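You operate a simulated robot arm through the tools that you are given. There is no shell and no other tool. Be economical: measure what you need, move in short steps, check, and stop when the job is done.

You are at the controls of a simulated two-armed robot. One attempt, no reset.

Task
Write-lock the tape named on the job card and shelve it under DONE.
Fine: lift the keeper bar, stand the tape on the bench, hold it steady while sliding its tab well over to the locked side, and put the bar down again. Set down upright: what you pick out. Where these are worked on the way, their far stop is far enough and under half their travel is too little: keeper bar.

The check looks at the end state, three seconds after you hand in, the way a careful person would. Anything else that was tipped, shoved, dropped, spilled or broken makes it a failure.

Robot
Two 6-joint arms with two-finger parallel grippers on one trunk, on a base that drives. Base frame: it is fixed to the floor where the robot stands at the start and does not move with it; the origin is under the middle of the robot, x ahead of it, y to its left, z up. Readings come in mm, rad, newtons and seconds.
The left shoulder is at the start at [60, 187, 1247], the right one opposite. With the tool pointing down near the work surface each hand reaches from about 200 to 620 mm from the robot's upright axis, wherever it stands, measured 20 degrees to its own side. Places, roughly: DONE shelf [700, 1300, 1200]; brake lever [400, 0, 1000]; card reader switch [400, 1900, 900]; catch of the courier box [700, -100, 1300]; green tape [750, 1750, 1250]; keeper bar [500, 200, 1000]; key guard [400, 1300, 1000]; keypad copy key [400, 1500, 900]; keypad eject key [400, 1400, 900]; keypad erase key [400, 1300, 900]; keypad verify key [400, 1400, 900]; latch of the orange case [600, 2000, 1200]; light box switch [400, -300, 900]; rewinder tension knob [600, -500, 900]; roller arm [500, -800, 900]; source knob [400, 1200, 900]. Payload 1.57 kg a hand.
The TCP of each hand is the grasp point between the finger pads, 30 mm short of the fingertips. In the tool frame z runs along the fingers and y along their closing line. Largest opening 110 mm; finger width 24, thickness 12; the body of the gripper, 48 by 112 mm, starts 78 mm behind the TCP.
Orientation is that of the tool frame in the base frame, as [roll, pitch, yaw] about the fixed x, y, z axes, in that order (R = Rz(yaw) Ry(pitch) Rx(roll)). With the fingers straight down and closing along the base's y, the tool's x points along the base's -x, its y along +y and its z along -z.

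Tools
- The arms move only by the tool arm_command. It takes "left_plan", "right_plan" or both (then of equal length, played together; a hand with none holds still); each is a list that holds one entry, the list of rows, each a list of 7 numbers: the turn, a rotation vector about the tool's x, y, z in units of 180 degrees (1.0 is 180 degrees), then the shift along the tool's x, y, z in units of 250 mm (1.0 is 250 mm), then the opening, from 0 (shut) to 1 (fully open). In form: [[[ax, ay, az, tx, ty, tz, hand], ...]]. A call has 1 to 10 rows; each row is the pose to reach, as a shift and turn from the pose commanded when the call began, along the tool's axes at that moment. A call with a number of a shift or a turn outside -1 to 1 is refused whole. A row lasts 0.2 s, in which the tool goes at most 50 mm and 0.15 rad; a call with a longer step from one row to the next is refused whole, and so is a gripper value outside its range. Where a pose cannot be reached the arm comes as near as it can. A force on the tool above 90 N (or 10 N above the force at the start of the call, whichever is more), or a blocked arm, ends the call early, and 0.2 s more pass. The fingers move at their own pace (about 153 mm/s each) and stop on an object; they squeeze with about 40 N. The grip force told is the motor's: it shows also when the fingers shut on nothing. Time passes only in rows, and 0.2 s behind the last, so rows that repeat a pose let the fingers close. It gives the time, the measured TCP pose, the force on the tool (base axes), the opening and the grip force at its end, in the units of the frame above (readings bear some noise), with the torque about the TCP (base axes, N m) and any sound that the robot's microphone picked up, and new pictures: "views" is both (left out), scene, wrist or none (wrist: the cameras of the hands that moved).
- Cameras (640 x 400 px; columns grow to the right, rows downward): "scene" is now at [16.4, 1.9, 1789]; the picture's right is [0.04, -1.00, 0.00], its down [-0.77, -0.03, -0.64] and it looks along [0.64, 0.03, -0.77] (base axes); focal length 269 px, centre (320, 200). "left" rides on the left gripper at [70, -16, -141] in its tool frame; the picture's right is [0.23, 0.97, 0.00], its down [-0.86, 0.20, -0.48] and it looks along [-0.47, 0.11, 0.88] (tool axes); focal length 222 px, centre (320, 200). "right" rides on the right gripper at [70, 16, -141] in its tool frame; the picture's right is [-0.23, 0.97, 0.00], its down [-0.86, -0.20, -0.48] and it looks along [-0.47, -0.11, 0.88] (tool axes); focal length 222 px, centre (320, 200). There is no depth. A picture from a camera that has moved, and an enlarged one, comes with that camera's place and axes in the base frame and with its lens.
- slide_trunk(by): slides the trunk up (or, below 0, down) by that many mm; the arms and the scene camera ride with it, the base frame stays. It gives what a move gives, with no picture.
- drive_base(legs): drives the robot by 1 to 6 legs, each [ahead, left, turn to the left] in mm, mm and rad, along the robot's own axes; the way and the turn of a leg run together, so that a leg with both is an arc; at most 1500 mm and 3.142 rad a leg. The arms and the cameras ride along, it lands a little off, and it stops where it bumps. It gives what a move gives, and a new picture of the scene camera.
- head_to(pan, tilt): turns the head with the scene camera to pan (to the left, within 1.501 rad either way) and tilt (down, from -0.506 to 1.204), counted from straight ahead of the robot. It gives what a move gives, and a new picture of the scene camera.
- inspect(camera, box): a new picture of the part [left, top, right, bottom] of that camera's present view, enlarged. No time passes.
- job_done(): hands the job in; it is judged then, once.

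Work in short steps. Places have to be worked out from the pictures, the camera data and where the tool is seen: move nearer, look again, correct. Check each grasp and each placing, and mend what went wrong. You have 120 turns and 260 pictures in all, those below and enlarged ones among them. Open the grippers and draw the arms clear of the work before you hand the job in, unless the task says otherwise; then end with one line.

The tools are called as a command line: name --argument value ..., lists and objects as JSON in quotes. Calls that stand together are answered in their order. arm_command: Moves the arms, as the interface text tells. Its arguments: {"type":"object","properties":{"left_plan":{"type":"array"},"right_plan":{"type":"array"},"views":{"type":"string","enum":["both","scene","wrist","none"]}},"required":[]} The other tools are called the same way: slide_trunk (by) slides the trunk up or down; drive_base (legs) drives the base; head_to (pan, tilt) turns the head that bears the scene camera; inspect (camera, box) takes an enlarged picture of a part of a camera's view; job_done () hands the job in.

At the start:

```text
time_s: 0.0
left_eef_pos: [351.7, 426.4, 1279.5]
left_ee_rot: [3.141, -0.001, -3.141]
left_wrist_force: [-0.9, -0.1, -0.4]
left_ft_torque: [-0.03, 0.02, 0.03]
left_width: 109.9
left_grasp_force: 0.0
right_eef_pos: [404.4, 30.7, 1383.8]
right_ee_rot: [-3.141, 0.001, -3.14]
right_wrist_force: [0.0, -0.4, 0.0]
right_ft_torque: [-0.01, 0.0, 0.0]
right_width: 109.8
right_grasp_force: 0.0
trunk travel left (down, up): [-875.0, 115.0]
robot x, y, heading: [-3.9, 0.8, 0.002]
head pan, tilt: [0.04, 0.873]
```

scene: 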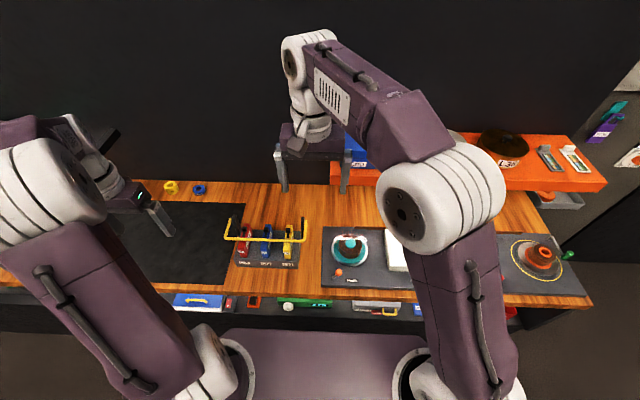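
right: 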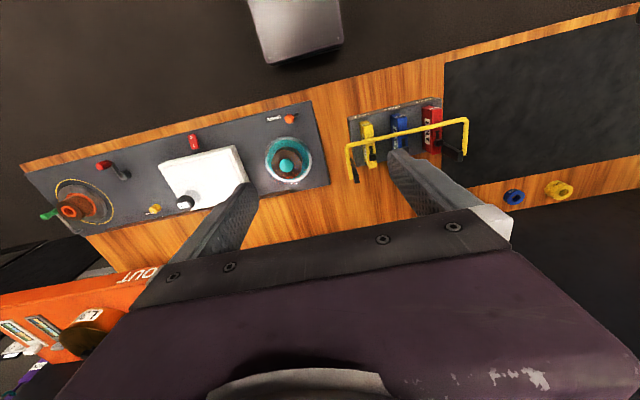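
left: 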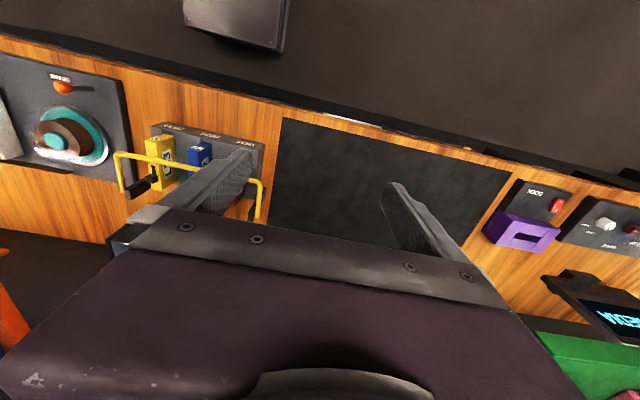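

The scene shows a rack with three tapes behind a yellow keeper bar; I need the job card. I look closer and turn the head to look around.

inspect --camera "scene" --box '[220, 190, 320, 280]'

inspect --camera "left" --box '[100, 90, 300, 230]'

head_to --pan 1.0 --tilt 0.5

```text
4.44 times, centred on (270, 235) of scene
camera zoom: at [16.4, 1.9, 1789.0], right [0.04, -1.0, 0.0], down [-0.77, -0.03, -0.64], along [0.64, 0.03, -0.77], focal length 1197 px, centre (542, 44)
```

zoom: 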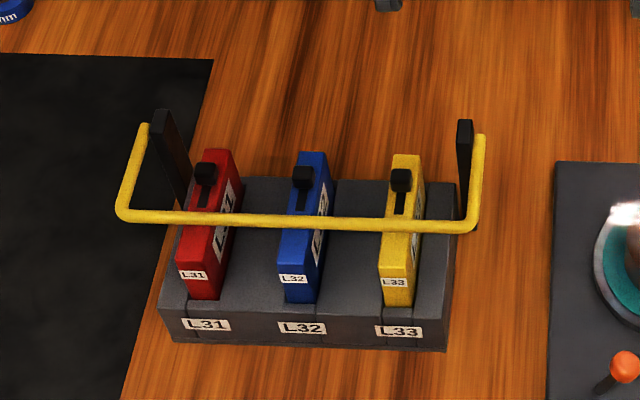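

```text
2.86 times, centred on (200, 160) of left
camera zoom: at [280.7, 410.6, 1419.0], right [-0.23, 0.97, 0.0], down [0.86, 0.2, 0.48], along [0.47, 0.11, -0.88], focal length 635 px, centre (663, 314)
```

zoom: 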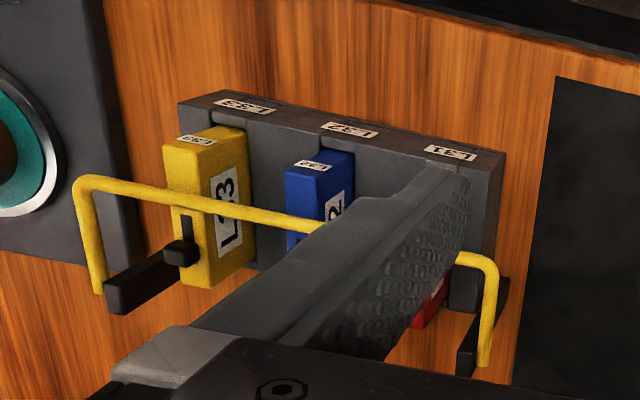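

```text
time_s: 1.2
left_eef_pos: [349.4, 425.9, 1278.2]
left_ee_rot: [-3.141, -0.002, 3.141]
left_wrist_force: [0.0, -0.5, 0.9]
left_ft_torque: [-0.02, -0.01, 0.01]
left_width: 109.9
left_grasp_force: 0.0
right_eef_pos: [405.6, 31.1, 1384.8]
right_ee_rot: [3.141, 0.0, -3.141]
right_wrist_force: [-0.1, 1.3, 0.0]
right_ft_torque: [0.02, -0.03, 0.0]
right_width: 110.1
right_grasp_force: 0.1
trunk travel left (down, up): [-875.0, 115.0]
robot x, y, heading: [0.3, -2.1, -0.002]
head pan, tilt: [1.0, 0.499]
camera scene: at [-11.2, 75.3, 1820.7], right [0.84, -0.54, 0.0], down [-0.26, -0.4, -0.88], along [0.47, 0.74, -0.48], focal length 269 px, centre (320, 200)
```

scene: 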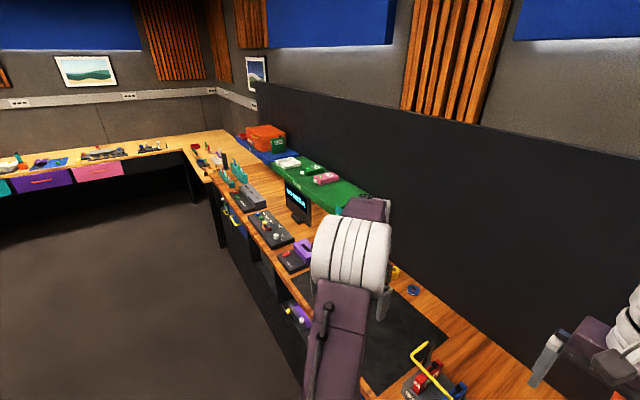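

I look for the job card: enlarge the bench area to the left and look the other way too.

inspect --camera "scene" --box '[180, 110, 420, 260]'

inspect --camera "left" --box '[480, 160, 640, 300]'

head_to --pan -0.9 --tilt 0.5

```text
2.67 times, centred on (300, 185) of scene
camera zoom: at [-11.2, 75.3, 1820.7], right [0.84, -0.54, 0.0], down [-0.26, -0.4, -0.88], along [0.47, 0.74, -0.48], focal length 718 px, centre (373, 240)
```

zoom: 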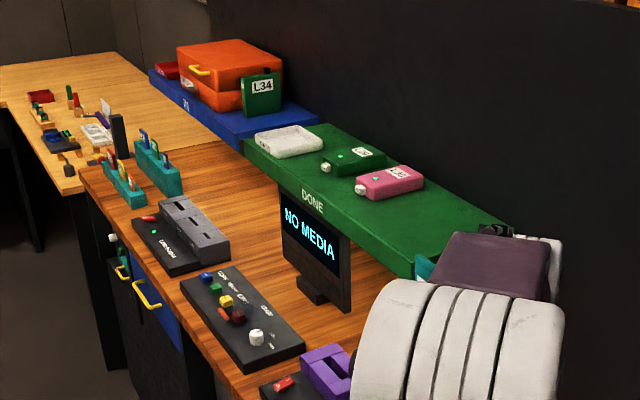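

```text
2.86 times, centred on (560, 230) of left
camera zoom: at [280.8, 410.6, 1419.0], right [-0.23, 0.97, 0.0], down [0.86, 0.2, 0.48], along [0.47, 0.11, -0.88], focal length 635 px, centre (-366, 114)
```

zoom: 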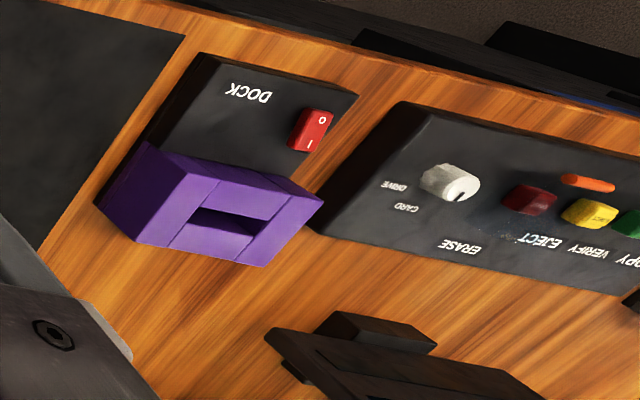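

```text
time_s: 3.1
left_eef_pos: [349.6, 426.0, 1278.8]
left_ee_rot: [-3.141, -0.001, 3.141]
left_wrist_force: [-0.3, 0.4, -0.3]
left_ft_torque: [-0.01, -0.02, 0.0]
left_width: 110.2
left_grasp_force: 0.1
right_eef_pos: [405.7, 30.7, 1384.7]
right_ee_rot: [3.141, -0.001, 3.141]
right_wrist_force: [-0.1, 0.1, -0.3]
right_ft_torque: [-0.02, -0.02, 0.01]
right_width: 110.1
right_grasp_force: 0.0
trunk travel left (down, up): [-875.0, 115.0]
robot x, y, heading: [-0.2, 0.9, -0.002]
head pan, tilt: [-0.901, 0.499]
camera scene: at [-3.9, -72.4, 1820.7], right [-0.78, -0.62, 0.0], down [-0.3, 0.37, -0.88], along [0.55, -0.69, -0.48], focal length 269 px, centre (320, 200)
```

scene: 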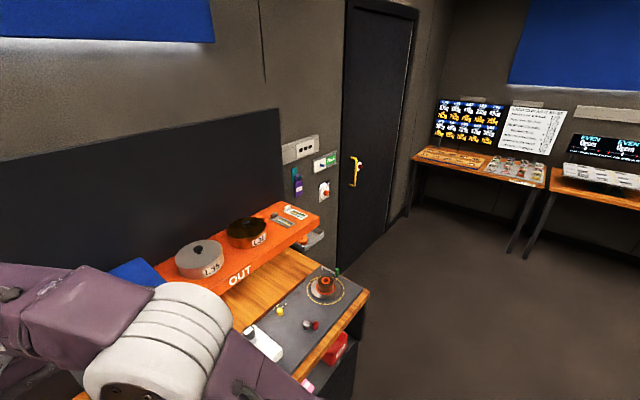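

Look at the items on the right end; then straight ahead down and behind for the card.

inspect --camera "scene" --box '[160, 120, 380, 260]'

head_to --pan 0.0 --tilt 0.2

head_to --pan 0.5 --tilt 1.1

```text
2.86 times, centred on (270, 190) of scene
camera zoom: at [-3.9, -72.4, 1820.7], right [-0.78, -0.62, 0.0], down [-0.3, 0.37, -0.88], along [0.55, -0.69, -0.48], focal length 769 px, centre (463, 229)
```

zoom: 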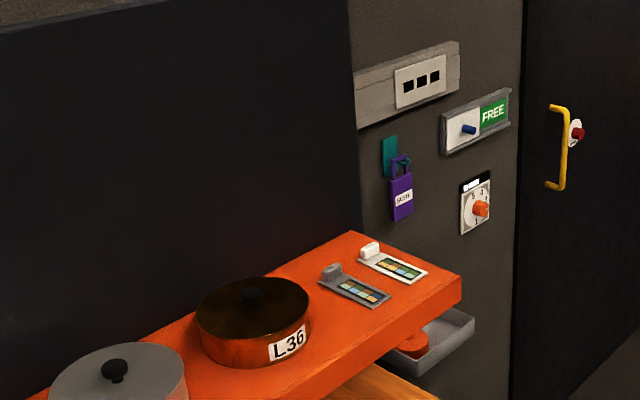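

```text
time_s: 4.3
left_eef_pos: [349.5, 426.6, 1278.3]
left_ee_rot: [-3.141, -0.001, 3.141]
left_wrist_force: [-0.1, 0.1, -0.3]
left_ft_torque: [0.0, -0.01, -0.01]
left_width: 110.0
left_grasp_force: 0.1
right_eef_pos: [405.1, 31.4, 1384.0]
right_ee_rot: [3.14, 0.001, -3.141]
right_wrist_force: [-0.8, -0.1, -0.5]
right_ft_torque: [-0.01, 0.01, 0.01]
right_width: 110.2
right_grasp_force: 0.2
trunk travel left (down, up): [-875.0, 115.0]
robot x, y, heading: [2.2, -0.4, 0.0]
head pan, tilt: [0.0, 0.201]
camera scene: at [32.7, -1.3, 1848.4], right [0.0, -1.0, 0.0], down [-0.2, 0.0, -0.98], along [0.98, 0.0, -0.2], focal length 269 px, centre (320, 200)
```

scene: 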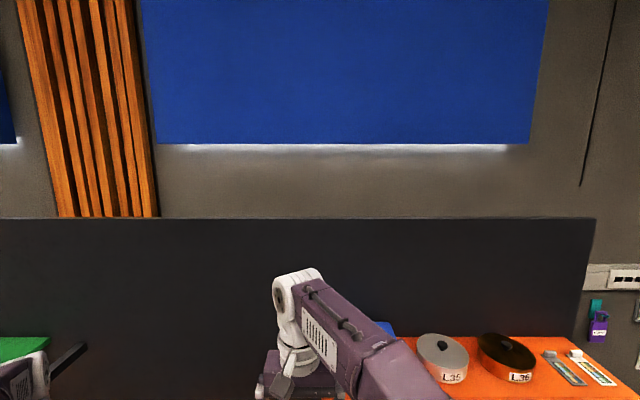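

```text
time_s: 5.5
left_eef_pos: [349.7, 425.0, 1278.1]
left_ee_rot: [3.141, 0.0, 3.141]
left_wrist_force: [0.4, -0.4, 0.5]
left_ft_torque: [-0.01, 0.0, 0.03]
left_width: 109.8
left_grasp_force: 0.1
right_eef_pos: [405.0, 31.2, 1384.5]
right_ee_rot: [3.141, 0.001, 3.141]
right_wrist_force: [0.3, 0.2, 0.6]
right_ft_torque: [0.01, -0.01, 0.02]
right_width: 110.0
right_grasp_force: 0.1
trunk travel left (down, up): [-875.0, 115.0]
robot x, y, heading: [3.1, 2.3, -0.001]
head pan, tilt: [0.499, 1.1]
camera scene: at [-5.0, 29.0, 1773.1], right [0.48, -0.88, 0.0], down [-0.78, -0.43, -0.45], along [0.4, 0.22, -0.89], focal length 269 px, centre (320, 200)
```

scene: 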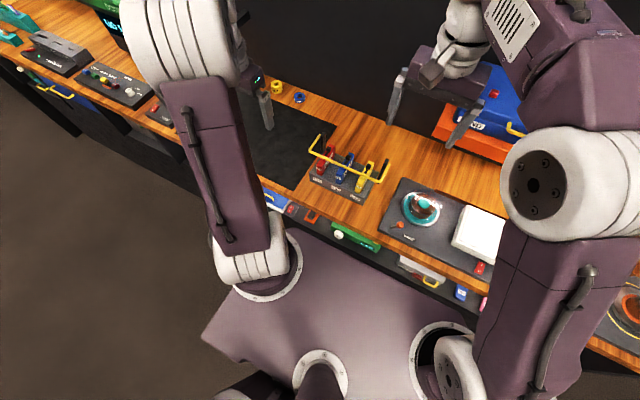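

No card yet; look far left and far right.

head_to --pan 1.5 --tilt 0.3

head_to --pan -1.5 --tilt 0.3

inspect --camera "scene" --box '[100, 80, 540, 320]'

```text
time_s: 6.8
left_eef_pos: [350.1, 425.4, 1278.3]
left_ee_rot: [3.141, 0.0, -3.14]
left_wrist_force: [-0.1, 0.1, 0.3]
left_ft_torque: [-0.02, 0.0, 0.0]
left_width: 110.3
left_grasp_force: 0.1
right_eef_pos: [405.9, 31.7, 1384.5]
right_ee_rot: [-3.141, -0.001, 3.141]
right_wrist_force: [0.7, -0.3, 0.5]
right_ft_torque: [-0.02, -0.03, 0.01]
right_width: 110.1
right_grasp_force: 0.0
trunk travel left (down, up): [-875.0, 115.0]
robot x, y, heading: [-1.1, -3.9, 0.003]
head pan, tilt: [1.499, 0.3]
camera scene: at [-53.6, 91.9, 1839.1], right [1.0, -0.07, 0.0], down [-0.02, -0.3, -0.96], along [0.07, 0.95, -0.3], focal length 269 px, centre (320, 200)
```

scene: 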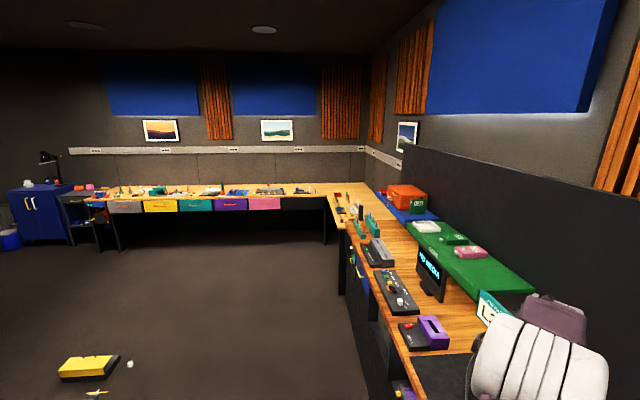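

```text
time_s: 9.4
left_eef_pos: [348.9, 426.3, 1278.7]
left_ee_rot: [3.142, 0.0, 3.141]
left_wrist_force: [0.4, 0.3, 0.5]
left_ft_torque: [0.01, 0.0, 0.0]
left_width: 110.1
left_grasp_force: 0.1
right_eef_pos: [404.8, 31.6, 1383.3]
right_ee_rot: [-3.14, 0.001, -3.141]
right_wrist_force: [0.2, -0.1, 0.7]
right_ft_torque: [-0.02, -0.05, -0.02]
right_width: 110.2
right_grasp_force: 0.1
trunk travel left (down, up): [-875.0, 115.0]
robot x, y, heading: [-0.5, -1.0, -0.0]
head pan, tilt: [-1.499, 0.3]
camera scene: at [-53.7, -94.3, 1839.1], right [-1.0, -0.07, 0.0], down [-0.02, 0.29, -0.96], along [0.07, -0.95, -0.3], focal length 269 px, centre (320, 200)
```

scene: 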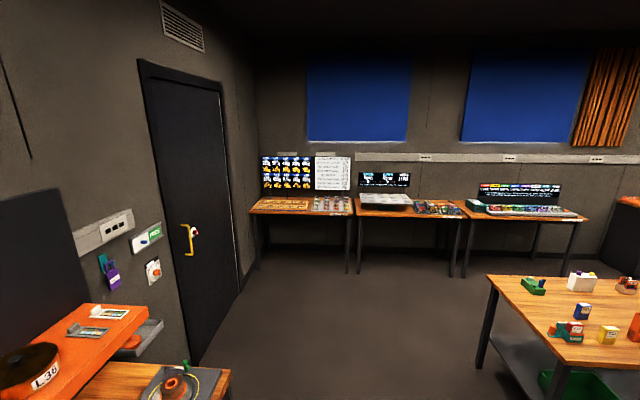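

```text
1.45 times, centred on (320, 200) of scene
camera zoom: at [-53.7, -94.3, 1839.1], right [-1.0, -0.07, 0.0], down [-0.02, 0.29, -0.96], along [0.07, -0.95, -0.3], focal length 392 px, centre (320, 200)
```

zoom: 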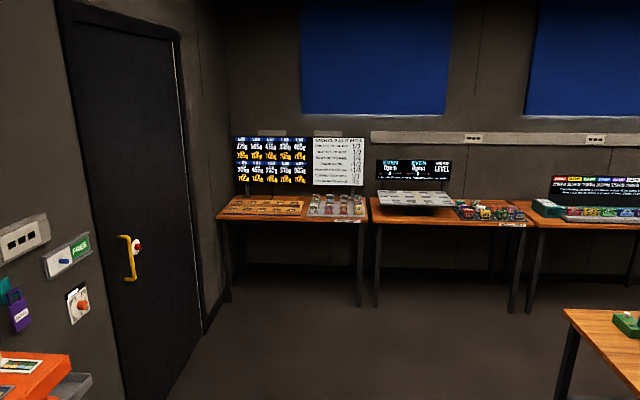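

There is a card with "L.." behind my left forearm near the green shelf's end. I look there again, zoomed.

head_to --pan 1.5 --tilt 0.5

inspect --camera "scene" --box '[440, 180, 600, 280]'

```text
time_s: 12.0
left_eef_pos: [350.2, 426.7, 1278.4]
left_ee_rot: [-3.141, -0.001, -3.141]
left_wrist_force: [0.4, 0.7, -0.2]
left_ft_torque: [-0.01, -0.01, 0.01]
left_width: 109.9
left_grasp_force: 0.1
right_eef_pos: [404.1, 31.3, 1385.1]
right_ee_rot: [3.14, 0.001, 3.141]
right_wrist_force: [0.1, 0.6, -0.9]
right_ft_torque: [0.03, 0.01, 0.01]
right_width: 109.9
right_grasp_force: 0.0
trunk travel left (down, up): [-875.0, 115.0]
robot x, y, heading: [-1.9, 3.2, 0.001]
head pan, tilt: [1.499, 0.499]
camera scene: at [-53.9, 89.6, 1820.7], right [1.0, -0.07, 0.0], down [-0.03, -0.48, -0.88], along [0.06, 0.88, -0.48], focal length 269 px, centre (320, 200)
```

scene: 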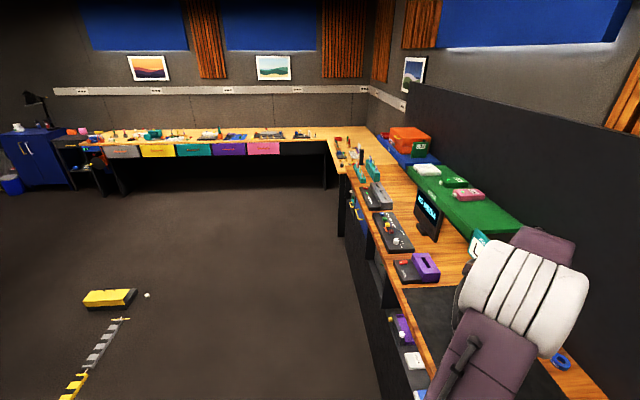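

```text
4.00 times, centred on (520, 230) of scene
camera zoom: at [-53.9, 89.6, 1820.7], right [1.0, -0.07, 0.0], down [-0.03, -0.48, -0.88], along [0.06, 0.88, -0.48], focal length 1077 px, centre (-480, 80)
```

zoom: 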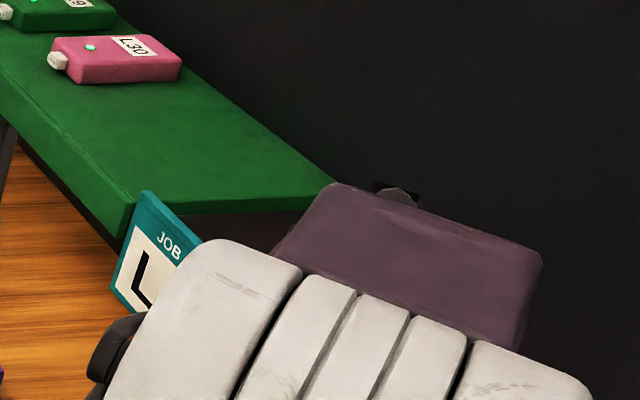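

The JOB card stands there at the shelf end. I drive a bit left to see it past the arm.

drive_base --legs '[[-150, 450, 0]]'

head_to --pan 0.6 --tilt 0.6

```text
time_s: 14.8
left_eef_pos: [200.4, 877.4, 1279.1]
left_ee_rot: [3.139, 0.002, -3.141]
left_wrist_force: [-0.1, -0.1, -0.7]
left_ft_torque: [0.03, 0.01, -0.01]
left_width: 109.9
left_grasp_force: 0.0
right_eef_pos: [256.8, 481.0, 1384.0]
right_ee_rot: [3.14, -0.001, -3.14]
right_wrist_force: [1.2, 0.3, 0.2]
right_ft_torque: [0.0, 0.01, 0.02]
right_width: 110.0
right_grasp_force: 0.0
trunk travel left (down, up): [-875.0, 115.0]
robot x, y, heading: [-149.7, 454.1, 0.001]
head pan, tilt: [1.499, 0.499]
camera scene: at [-202.2, 538.6, 1820.9], right [1.0, -0.07, 0.0], down [-0.03, -0.48, -0.88], along [0.06, 0.88, -0.48], focal length 269 px, centre (320, 200)
```

scene: 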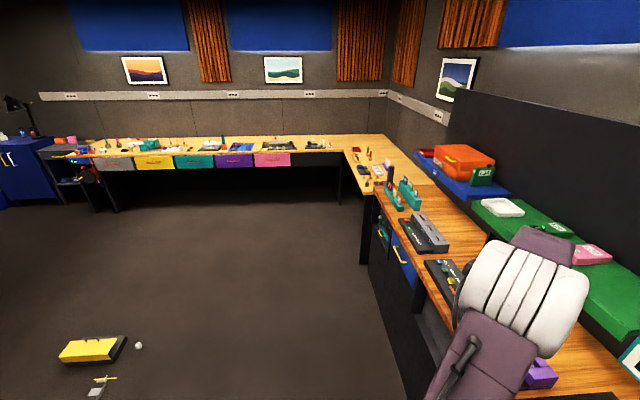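

```text
time_s: 16.0
left_eef_pos: [199.5, 878.2, 1279.5]
left_ee_rot: [3.142, 0.001, -3.14]
left_wrist_force: [-0.9, 0.5, 0.0]
left_ft_torque: [-0.01, 0.0, 0.02]
left_width: 110.1
left_grasp_force: 0.0
right_eef_pos: [257.1, 483.4, 1383.5]
right_ee_rot: [3.14, 0.0, -3.141]
right_wrist_force: [0.5, 0.2, -0.2]
right_ft_torque: [-0.05, -0.02, -0.02]
right_width: 110.1
right_grasp_force: 0.1
trunk travel left (down, up): [-875.0, 115.0]
robot x, y, heading: [-148.6, 451.8, 0.005]
head pan, tilt: [0.6, 0.6]
camera scene: at [-136.4, 500.0, 1811.6], right [0.57, -0.82, 0.0], down [-0.47, -0.32, -0.83], along [0.68, 0.47, -0.56], focal length 269 px, centre (320, 200)
```

scene: 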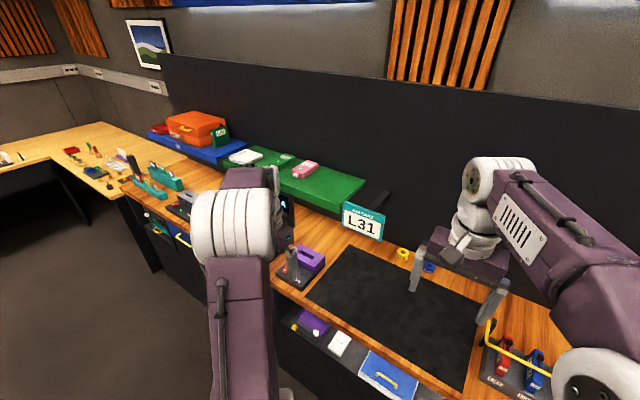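

The job is L31 (red). Zoom on card, shelf, and the rack.

inspect --camera "scene" --box '[220, 140, 460, 290]'

inspect --camera "right" --box '[300, 60, 640, 260]'

```text
2.67 times, centred on (340, 215) of scene
camera zoom: at [-136.4, 500.0, 1811.6], right [0.57, -0.82, 0.0], down [-0.47, -0.32, -0.83], along [0.68, 0.47, -0.56], focal length 718 px, centre (267, 160)
```

zoom: 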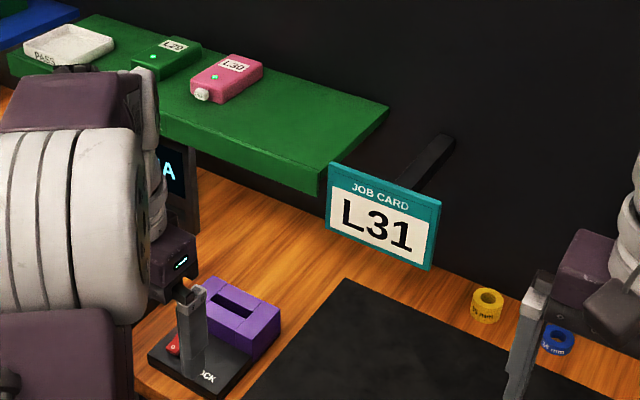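

```text
1.88 times, centred on (470, 160) of right
camera zoom: at [187.7, 499.4, 1525.4], right [0.23, 0.97, 0.0], down [0.86, -0.2, 0.48], along [0.47, -0.11, -0.88], focal length 418 px, centre (38, 275)
```

zoom: 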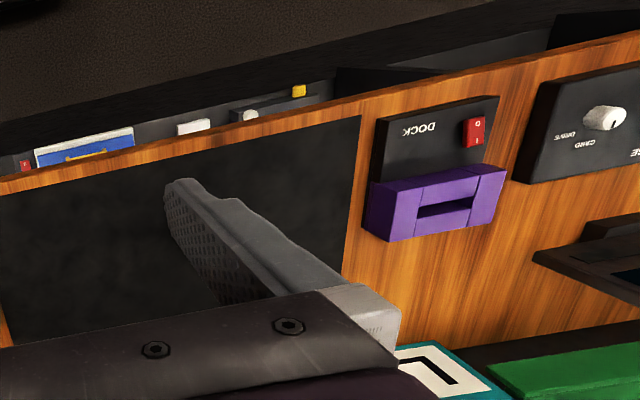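

The L31 red tape is confirmed. I drive to about (0, 400) facing the rack and mat and look down.

drive_base --legs '[[150, -50, 0]]'

head_to --pan -0.15 --tilt 0.95

inspect --camera "scene" --box '[280, 120, 440, 220]'

```text
time_s: 17.4
left_eef_pos: [348.0, 831.5, 1278.4]
left_ee_rot: [3.14, 0.002, -3.139]
left_wrist_force: [0.7, 0.4, -0.8]
left_ft_torque: [-0.02, -0.02, 0.02]
left_width: 109.9
left_grasp_force: 0.1
right_eef_pos: [403.0, 434.7, 1384.9]
right_ee_rot: [-3.141, 0.003, -3.138]
right_wrist_force: [-0.9, 0.6, 0.4]
right_ft_torque: [-0.03, -0.02, -0.02]
right_width: 110.1
right_grasp_force: 0.1
trunk travel left (down, up): [-875.0, 115.0]
robot x, y, heading: [1.7, 399.1, 0.001]
head pan, tilt: [0.6, 0.6]
camera scene: at [9.6, 452.2, 1811.6], right [0.57, -0.82, 0.0], down [-0.46, -0.32, -0.83], along [0.68, 0.47, -0.56], focal length 269 px, centre (320, 200)
```

scene: 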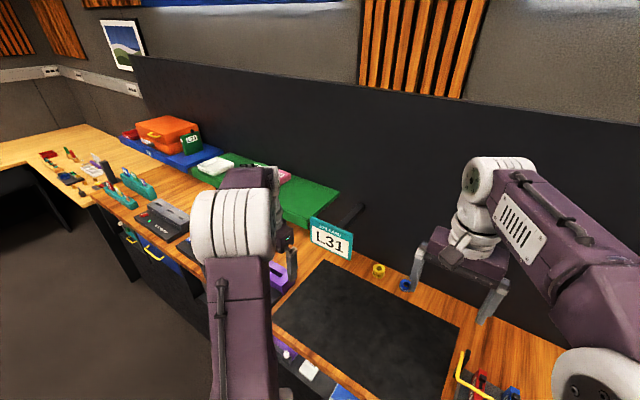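

```text
time_s: 18.5
left_eef_pos: [349.3, 829.8, 1278.4]
left_ee_rot: [3.141, 0.001, -3.14]
left_wrist_force: [-0.5, -0.4, -0.3]
left_ft_torque: [0.01, -0.02, 0.02]
left_width: 110.1
left_grasp_force: 0.0
right_eef_pos: [405.6, 435.3, 1384.9]
right_ee_rot: [-3.142, 0.0, -3.138]
right_wrist_force: [-1.3, -0.2, -0.6]
right_ft_torque: [0.02, -0.03, -0.02]
right_width: 110.1
right_grasp_force: 0.1
trunk travel left (down, up): [-875.0, 115.0]
robot x, y, heading: [8.0, 402.7, 0.006]
head pan, tilt: [-0.15, 0.949]
camera scene: at [12.8, 390.3, 1783.3], right [-0.15, -0.99, 0.0], down [-0.8, 0.12, -0.58], along [0.58, -0.08, -0.81], focal length 269 px, centre (320, 200)
```

scene: 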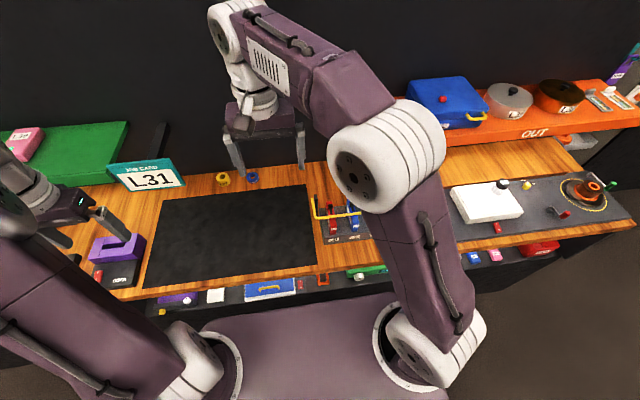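

```text
4.00 times, centred on (360, 170) of scene
camera zoom: at [12.8, 390.3, 1783.3], right [-0.15, -0.99, 0.0], down [-0.8, 0.12, -0.58], along [0.58, -0.08, -0.81], focal length 1077 px, centre (160, 320)
```

zoom: 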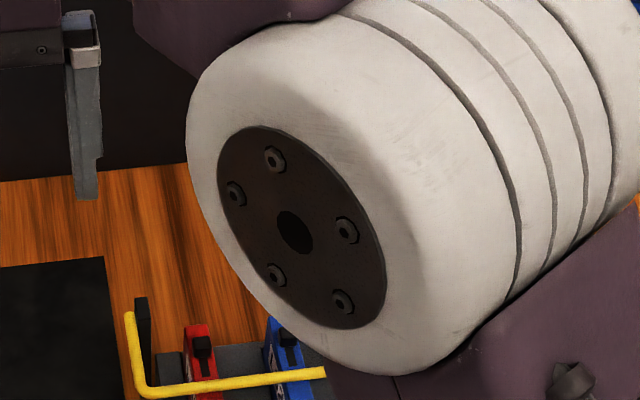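

I move the right hand over to look down on the rack from closer.

arm_command --right_plan '[[[0, 0, 0, 0, -0.15, 0.1, 1], [0, 0, 0, 0, -0.3, 0.2, 1], [0, 0, 0, 0, -0.45, 0.31, 1], [0, 0, 0, 0, -0.6, 0.42, 1], [0, 0, 0, 0, -0.76, 0.54, 1], [0, 0, 0, 0, -0.76, 0.54, 1]]]' --views "both"

inspect --camera "right" --box '[160, 60, 480, 260]'

```text
time_s: 19.9
left_eef_pos: [350.7, 830.4, 1278.4]
left_ee_rot: [3.14, 0.0, -3.138]
left_wrist_force: [0.5, -0.3, -0.3]
left_ft_torque: [-0.03, 0.01, 0.0]
left_width: 109.8
left_grasp_force: 0.1
right_eef_pos: [406.9, 244.8, 1249.6]
right_ee_rot: [-3.141, 0.0, -3.139]
right_wrist_force: [0.0, 0.6, 0.5]
right_ft_torque: [-0.03, 0.02, 0.0]
right_width: 109.8
right_grasp_force: 0.0
trunk travel left (down, up): [-875.0, 115.0]
robot x, y, heading: [2.1, 402.9, 0.003]
head pan, tilt: [-0.15, 0.949]
camera scene: at [13.2, 390.9, 1783.2], right [-0.15, -0.99, 0.0], down [-0.8, 0.12, -0.58], along [0.58, -0.09, -0.81], focal length 269 px, centre (320, 200)
camera right: at [338.8, 261.1, 1391.7], right [0.22, 0.97, 0.0], down [0.86, -0.2, 0.48], along [0.47, -0.11, -0.88], focal length 222 px, centre (320, 200)
```

scene: 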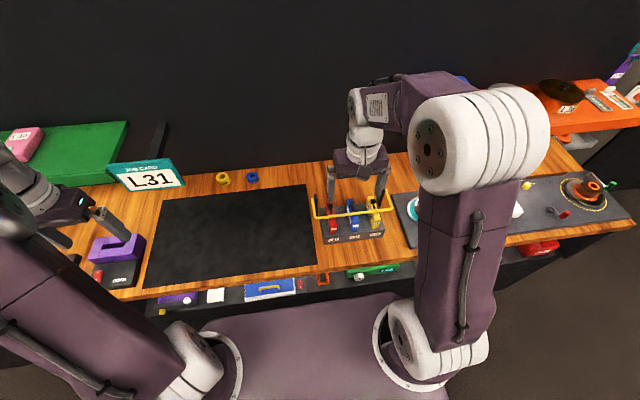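
right: 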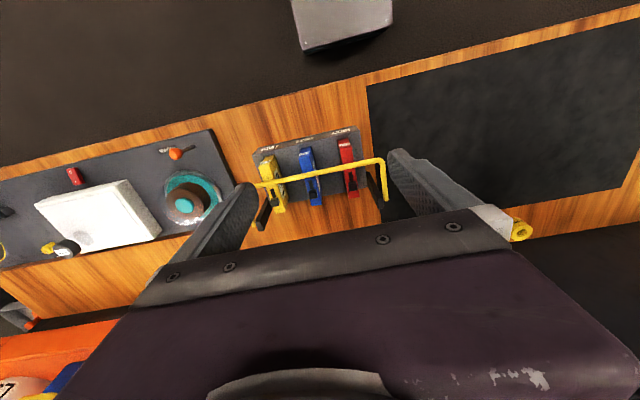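

```text
2.00 times, centred on (320, 160) of right
camera zoom: at [338.8, 261.1, 1391.7], right [0.22, 0.97, 0.0], down [0.86, -0.2, 0.48], along [0.47, -0.11, -0.88], focal length 444 px, centre (320, 280)
```

zoom: 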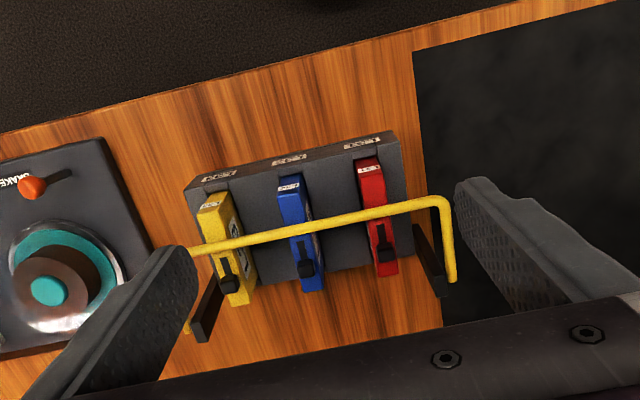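

Get a zoom from the scene camera for triangulation.

inspect --camera "scene" --box '[290, 160, 410, 250]'

inspect --camera "right" --box '[240, 110, 400, 230]'

```text
4.44 times, centred on (350, 205) of scene
camera zoom: at [13.2, 390.9, 1783.2], right [-0.15, -0.99, 0.0], down [-0.8, 0.12, -0.58], along [0.58, -0.09, -0.81], focal length 1197 px, centre (187, 178)
```

zoom: 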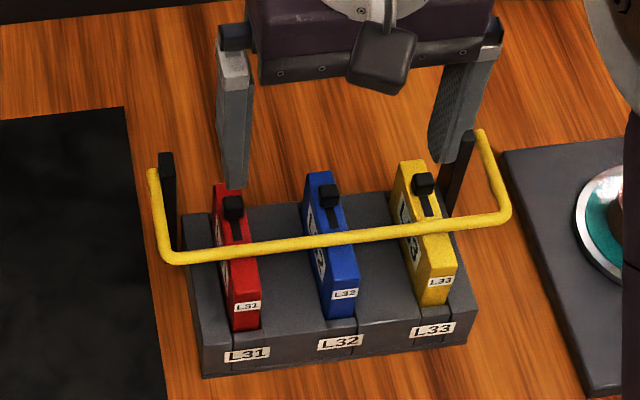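

```text
3.33 times, centred on (320, 170) of right
camera zoom: at [338.8, 261.1, 1391.7], right [0.22, 0.97, 0.0], down [0.86, -0.2, 0.48], along [0.47, -0.11, -0.88], focal length 740 px, centre (320, 300)
```

zoom: 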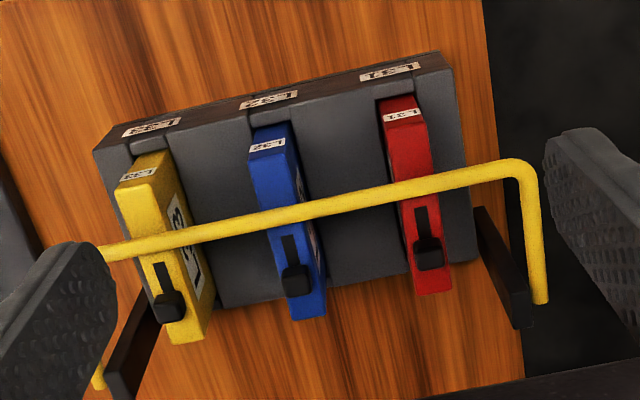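

Estimates: crossbar at x≈488, z≈1013, y 69–339, hinge at x≈565, z≈1020; red tape y≈280, x 445–553, top z≈1003, tab at x≈525. I turn the right hand 90° (closing along x) over the bar between red and blue tapes.

arm_command --right_plan '[[[0, 0, -0.047, -0.032, 0, 0.05, 0.6], [0, 0, -0.094, -0.064, 0, 0.1, 0.6], [0, 0, -0.141, -0.097, 0, 0.15, 0.6], [0, 0, -0.188, -0.13, 0, 0.2, 0.6], [0, 0, -0.235, -0.162, 0, 0.26, 0.6], [0, 0, -0.282, -0.194, 0, 0.31, 0.6], [0, 0, -0.329, -0.226, 0, 0.36, 0.6], [0, 0, -0.376, -0.259, 0, 0.42, 0.6], [0, 0, -0.423, -0.29, 0, 0.47, 0.6], [0, 0, -0.47, -0.324, 0, 0.52, 0.6]]]' --views "both"

```text
time_s: 22.1
left_eef_pos: [350.5, 828.8, 1277.8]
left_ee_rot: [-3.141, 0.002, -3.137]
left_wrist_force: [-0.2, 0.5, 0.5]
left_ft_torque: [-0.04, 0.06, 0.0]
left_width: 109.7
left_grasp_force: 0.1
right_eef_pos: [488.1, 244.1, 1119.4]
right_ee_rot: [-3.141, -0.001, -1.661]
right_wrist_force: [-0.3, -0.2, -0.3]
right_ft_torque: [-0.01, 0.0, 0.06]
right_width: 66.0
right_grasp_force: 0.1
trunk travel left (down, up): [-875.0, 115.0]
robot x, y, heading: [-1.4, 400.2, 0.004]
head pan, tilt: [-0.15, 0.949]
camera scene: at [14.1, 389.8, 1783.2], right [-0.15, -0.99, 0.0], down [-0.8, 0.12, -0.58], along [0.58, -0.09, -0.81], focal length 269 px, centre (320, 200)
camera right: at [467.5, 176.2, 1260.9], right [-0.95, 0.31, 0.0], down [0.27, 0.83, 0.48], along [0.15, 0.45, -0.88], focal length 222 px, centre (320, 200)
```

scene: 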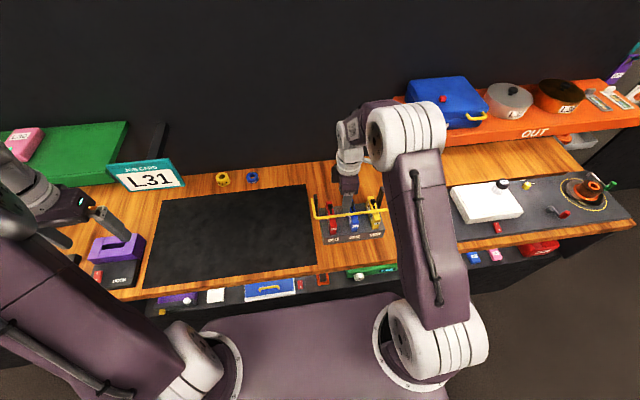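
right: 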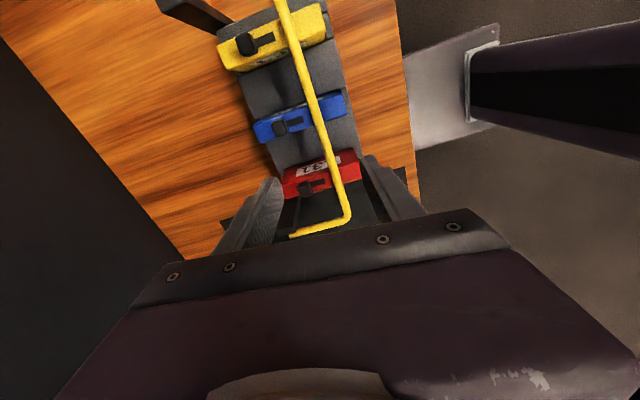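

Bar is between the fingers. Finish the turn and descend to z≈1060, then look.

arm_command --right_plan '[[[0, 0, -0.014, 0, 0, 0.12, 0.6], [0, 0, -0.029, 0, 0, 0.24, 0.6], [0, 0, -0.029, 0, 0, 0.24, 0.6]]]' --views "wrist"

inspect --camera "scene" --box '[290, 160, 410, 250]'

```text
time_s: 22.9
left_eef_pos: [350.8, 829.6, 1278.8]
left_ee_rot: [-3.141, -0.002, -3.139]
left_wrist_force: [0.1, -0.4, 0.1]
left_ft_torque: [0.0, 0.0, 0.01]
left_width: 110.2
left_grasp_force: 0.1
right_eef_pos: [488.1, 245.4, 1062.6]
right_ee_rot: [-3.142, 0.002, -1.569]
right_wrist_force: [-0.3, 0.3, 0.0]
right_ft_torque: [0.01, 0.01, 0.0]
right_width: 66.2
right_grasp_force: 0.1
trunk travel left (down, up): [-875.0, 115.0]
robot x, y, heading: [2.2, 400.3, 0.004]
head pan, tilt: [-0.15, 0.949]
camera right: at [473.4, 174.1, 1202.2], right [-0.97, 0.23, 0.0], down [0.2, 0.86, 0.48], along [0.11, 0.47, -0.88], focal length 222 px, centre (320, 200)
```

right: 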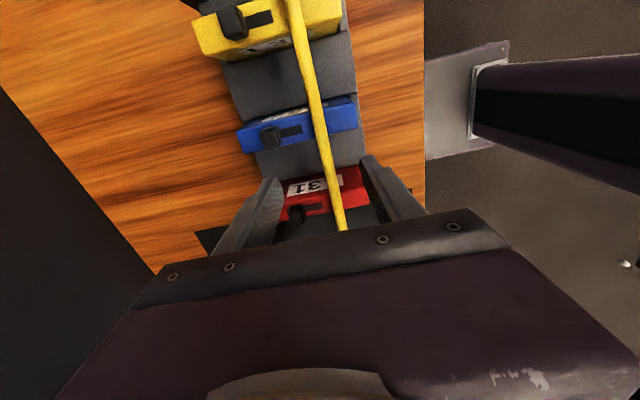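

```text
4.44 times, centred on (350, 205) of scene
camera zoom: at [12.7, 390.1, 1783.2], right [-0.15, -0.99, 0.0], down [-0.8, 0.12, -0.58], along [0.58, -0.09, -0.81], focal length 1197 px, centre (187, 178)
```

zoom: 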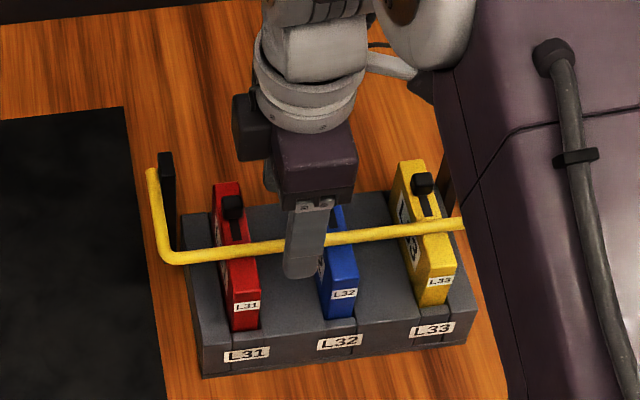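

Clearance looks good. Descend so the bar is between the pads and close on it.

arm_command --right_plan '[[[0, 0, 0, 0, 0, 0.09, 0.6], [0, 0, 0, 0, 0, 0.17, 0.6], [0, 0, 0, 0, 0, 0.17, 0.3], [0, 0, 0, 0, 0, 0.17, 0], [0, 0, 0, 0, 0, 0.17, 0]]]' --views "wrist"

```text
time_s: 24.1
left_eef_pos: [343.4, 830.2, 1279.6]
left_ee_rot: [-3.141, 0.005, -3.137]
left_wrist_force: [-0.1, -0.1, -0.1]
left_ft_torque: [-0.01, 0.02, -0.01]
left_width: 110.0
left_grasp_force: 0.0
right_eef_pos: [479.2, 245.8, 1018.6]
right_ee_rot: [3.137, -0.002, -1.571]
right_wrist_force: [-31.4, 1.3, 0.6]
right_ft_torque: [0.09, -0.08, 0.22]
right_width: 9.5
right_grasp_force: 28.3
trunk travel left (down, up): [-875.0, 115.0]
robot x, y, heading: [4.6, 399.8, 0.005]
head pan, tilt: [-0.15, 0.949]
camera right: at [466.5, 175.0, 1160.1], right [-0.97, 0.23, 0.01], down [0.2, 0.86, 0.48], along [0.1, 0.47, -0.88], focal length 222 px, centre (320, 200)
```

right: 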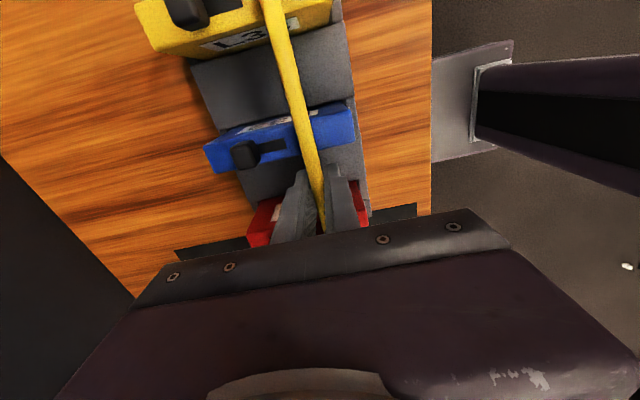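

Bar is gripped (9.5 mm) at x≈479. Lift it along an arc about the hinge (radius ~86), first to about 60°.

arm_command --right_plan '[[[0, 0, 0, 0, 0.036, 0, 0], [0, 0, 0, 0, 0.028, -0.072, 0], [0, 0, 0, 0, 0.006, -0.14, 0], [0, 0, 0, 0, -0.03, -0.202, 0], [0, 0, 0, 0, -0.078, -0.256, 0], [0, 0, 0, 0, -0.136, -0.298, 0], [0, 0, 0, 0, -0.136, -0.298, 0]]]' --views "both"

inspect --camera "scene" --box '[290, 150, 410, 240]'

```text
time_s: 25.7
left_eef_pos: [351.6, 830.8, 1277.3]
left_ee_rot: [3.141, -0.002, -3.138]
left_wrist_force: [0.2, -0.1, -0.3]
left_ft_torque: [-0.01, -0.01, -0.01]
left_width: 109.9
left_grasp_force: 0.0
right_eef_pos: [522.6, 243.5, 1092.0]
right_ee_rot: [3.142, -0.001, -1.57]
right_wrist_force: [4.0, 4.7, -7.9]
right_ft_torque: [0.25, 0.01, 0.07]
right_width: 9.5
right_grasp_force: 27.6
trunk travel left (down, up): [-875.0, 115.0]
robot x, y, heading: [2.5, 402.2, 0.003]
head pan, tilt: [-0.15, 0.949]
camera scene: at [16.1, 390.8, 1783.1], right [-0.15, -0.99, 0.0], down [-0.81, 0.12, -0.58], along [0.57, -0.09, -0.81], focal length 269 px, centre (320, 200)
camera right: at [509.0, 174.7, 1232.9], right [-0.97, 0.23, 0.0], down [0.2, 0.86, 0.48], along [0.11, 0.47, -0.88], focal length 222 px, centre (320, 200)
```

scene: 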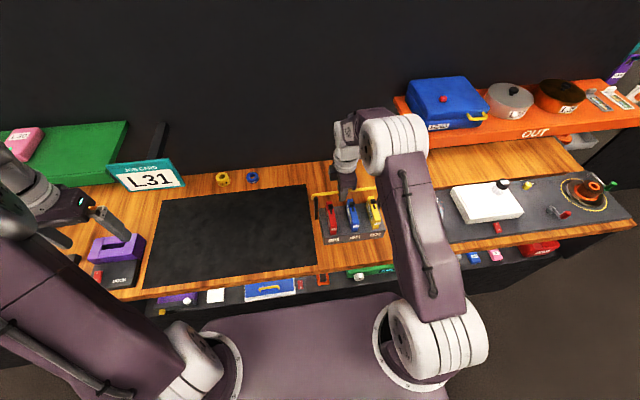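
right: 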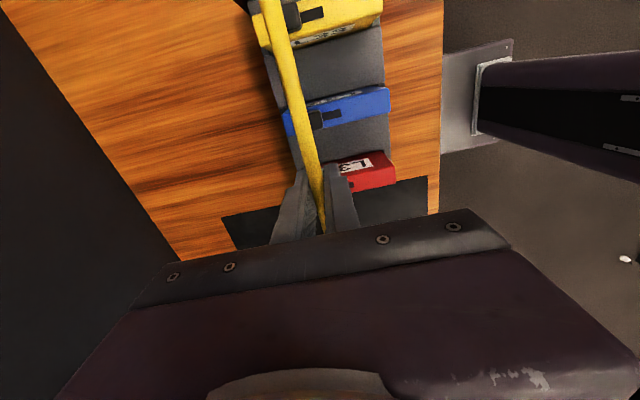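

```text
4.44 times, centred on (350, 195) of scene
camera zoom: at [16.1, 390.8, 1783.1], right [-0.15, -0.99, 0.0], down [-0.81, 0.12, -0.58], along [0.57, -0.09, -0.81], focal length 1197 px, centre (187, 222)
```

zoom: 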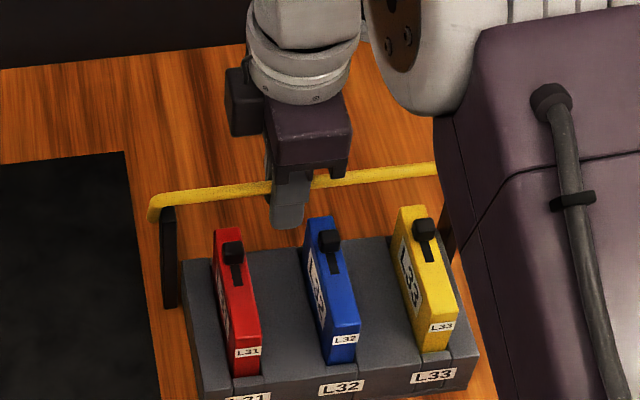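

Bar swings well with little force. Continue toward its far stop.

arm_command --right_plan '[[[0, 0, 0, 0, -0.066, -0.029, 0], [0, 0, 0, 0, -0.136, -0.044, 0], [0, 0, 0, 0, -0.172, -0.046, 0], [0, 0, 0, 0, -0.208, -0.044, 0], [0, 0, 0, 0, -0.243, -0.038, 0], [0, 0, 0, 0, -0.278, -0.029, 0]]]' --views "none"

inspect --camera "scene" --box '[290, 140, 410, 230]'

```text
time_s: 27.1
left_eef_pos: [338.8, 829.4, 1280.3]
left_ee_rot: [-3.141, 0.008, -3.138]
left_wrist_force: [-0.7, 0.2, 0.3]
left_ft_torque: [-0.01, 0.02, -0.04]
left_width: 110.0
left_grasp_force: 0.1
right_eef_pos: [578.3, 245.8, 1101.6]
right_ee_rot: [3.138, -0.001, -1.57]
right_wrist_force: [-42.1, 1.7, 2.5]
right_ft_torque: [0.08, -0.02, 0.02]
right_width: 9.3
right_grasp_force: 27.7
trunk travel left (down, up): [-875.0, 115.0]
robot x, y, heading: [3.0, 402.2, 0.004]
head pan, tilt: [-0.15, 0.949]
```

```text
4.44 times, centred on (350, 185) of scene
camera zoom: at [-2.5, 390.6, 1783.2], right [-0.15, -0.99, 0.0], down [-0.8, 0.12, -0.59], along [0.58, -0.09, -0.81], focal length 1197 px, centre (187, 267)
```

zoom: 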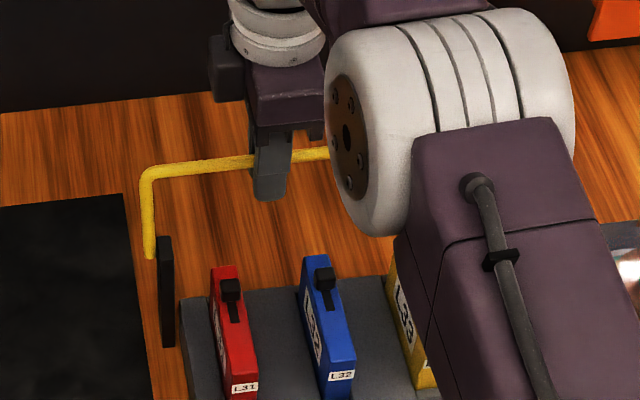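

The bar hit its far stop (past vertical). Relax, open, and rise, then see if it stays.

arm_command --right_plan '[[[0, 0, 0, 0, 0.04, 0, 0], [0, 0, 0, 0, 0.05, 0, 0], [0, 0, 0, 0, 0.05, 0, 0.3], [0, 0, 0, 0, 0.05, 0, 0.5], [0, 0, 0, 0, 0.05, -0.1, 0.5], [0, 0, 0, 0, 0.05, -0.25, 0.5], [0, 0, 0, 0, 0.05, -0.4, 0.5], [0, 0, 0, 0, 0.1, -0.5, 0.5]]]' --views "both"

inspect --camera "scene" --box '[290, 140, 410, 230]'

```text
time_s: 28.9
left_eef_pos: [349.8, 829.1, 1278.1]
left_ee_rot: [-3.142, -0.001, -3.137]
left_wrist_force: [-0.6, -0.6, -0.9]
left_ft_torque: [0.02, 0.02, -0.03]
left_width: 109.9
left_grasp_force: 0.0
right_eef_pos: [564.6, 246.5, 1223.3]
right_ee_rot: [-3.141, 0.0, -1.571]
right_wrist_force: [-0.3, -0.8, -0.2]
right_ft_torque: [0.01, 0.01, 0.01]
right_width: 54.8
right_grasp_force: 0.1
trunk travel left (down, up): [-875.0, 115.0]
robot x, y, heading: [-0.5, 401.0, 0.004]
head pan, tilt: [-0.15, 0.949]
camera scene: at [11.4, 390.1, 1783.2], right [-0.15, -0.99, 0.0], down [-0.8, 0.12, -0.58], along [0.58, -0.09, -0.81], focal length 269 px, centre (320, 200)
camera right: at [549.4, 175.7, 1365.2], right [-0.97, 0.23, 0.0], down [0.2, 0.86, 0.48], along [0.11, 0.47, -0.88], focal length 222 px, centre (320, 200)
```

scene: 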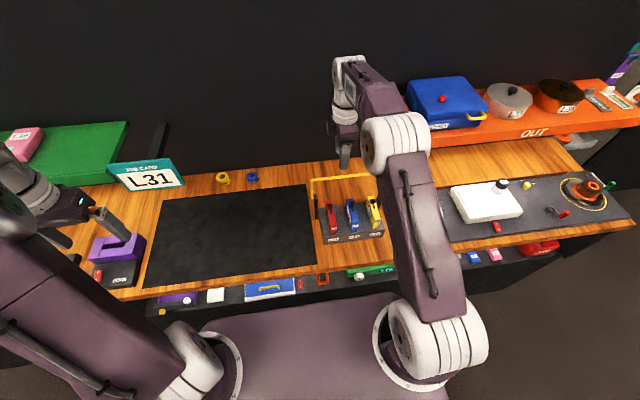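
right: 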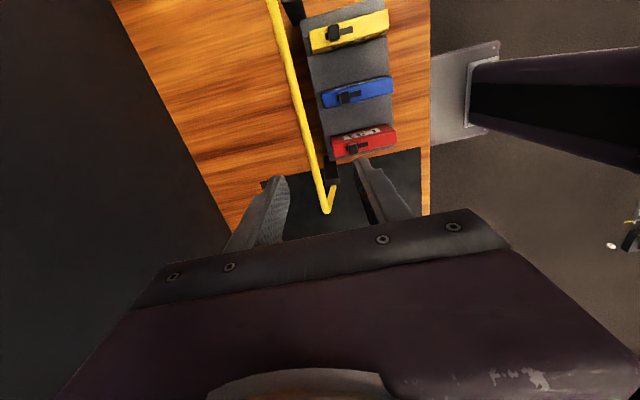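

```text
4.44 times, centred on (350, 185) of scene
camera zoom: at [11.4, 390.1, 1783.2], right [-0.15, -0.99, 0.0], down [-0.8, 0.12, -0.58], along [0.58, -0.09, -0.81], focal length 1197 px, centre (187, 267)
```

zoom: 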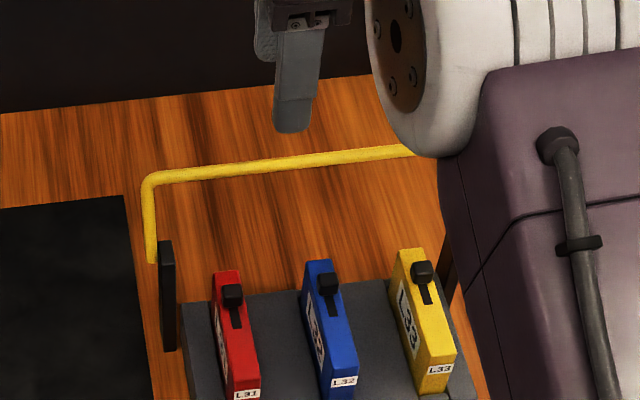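

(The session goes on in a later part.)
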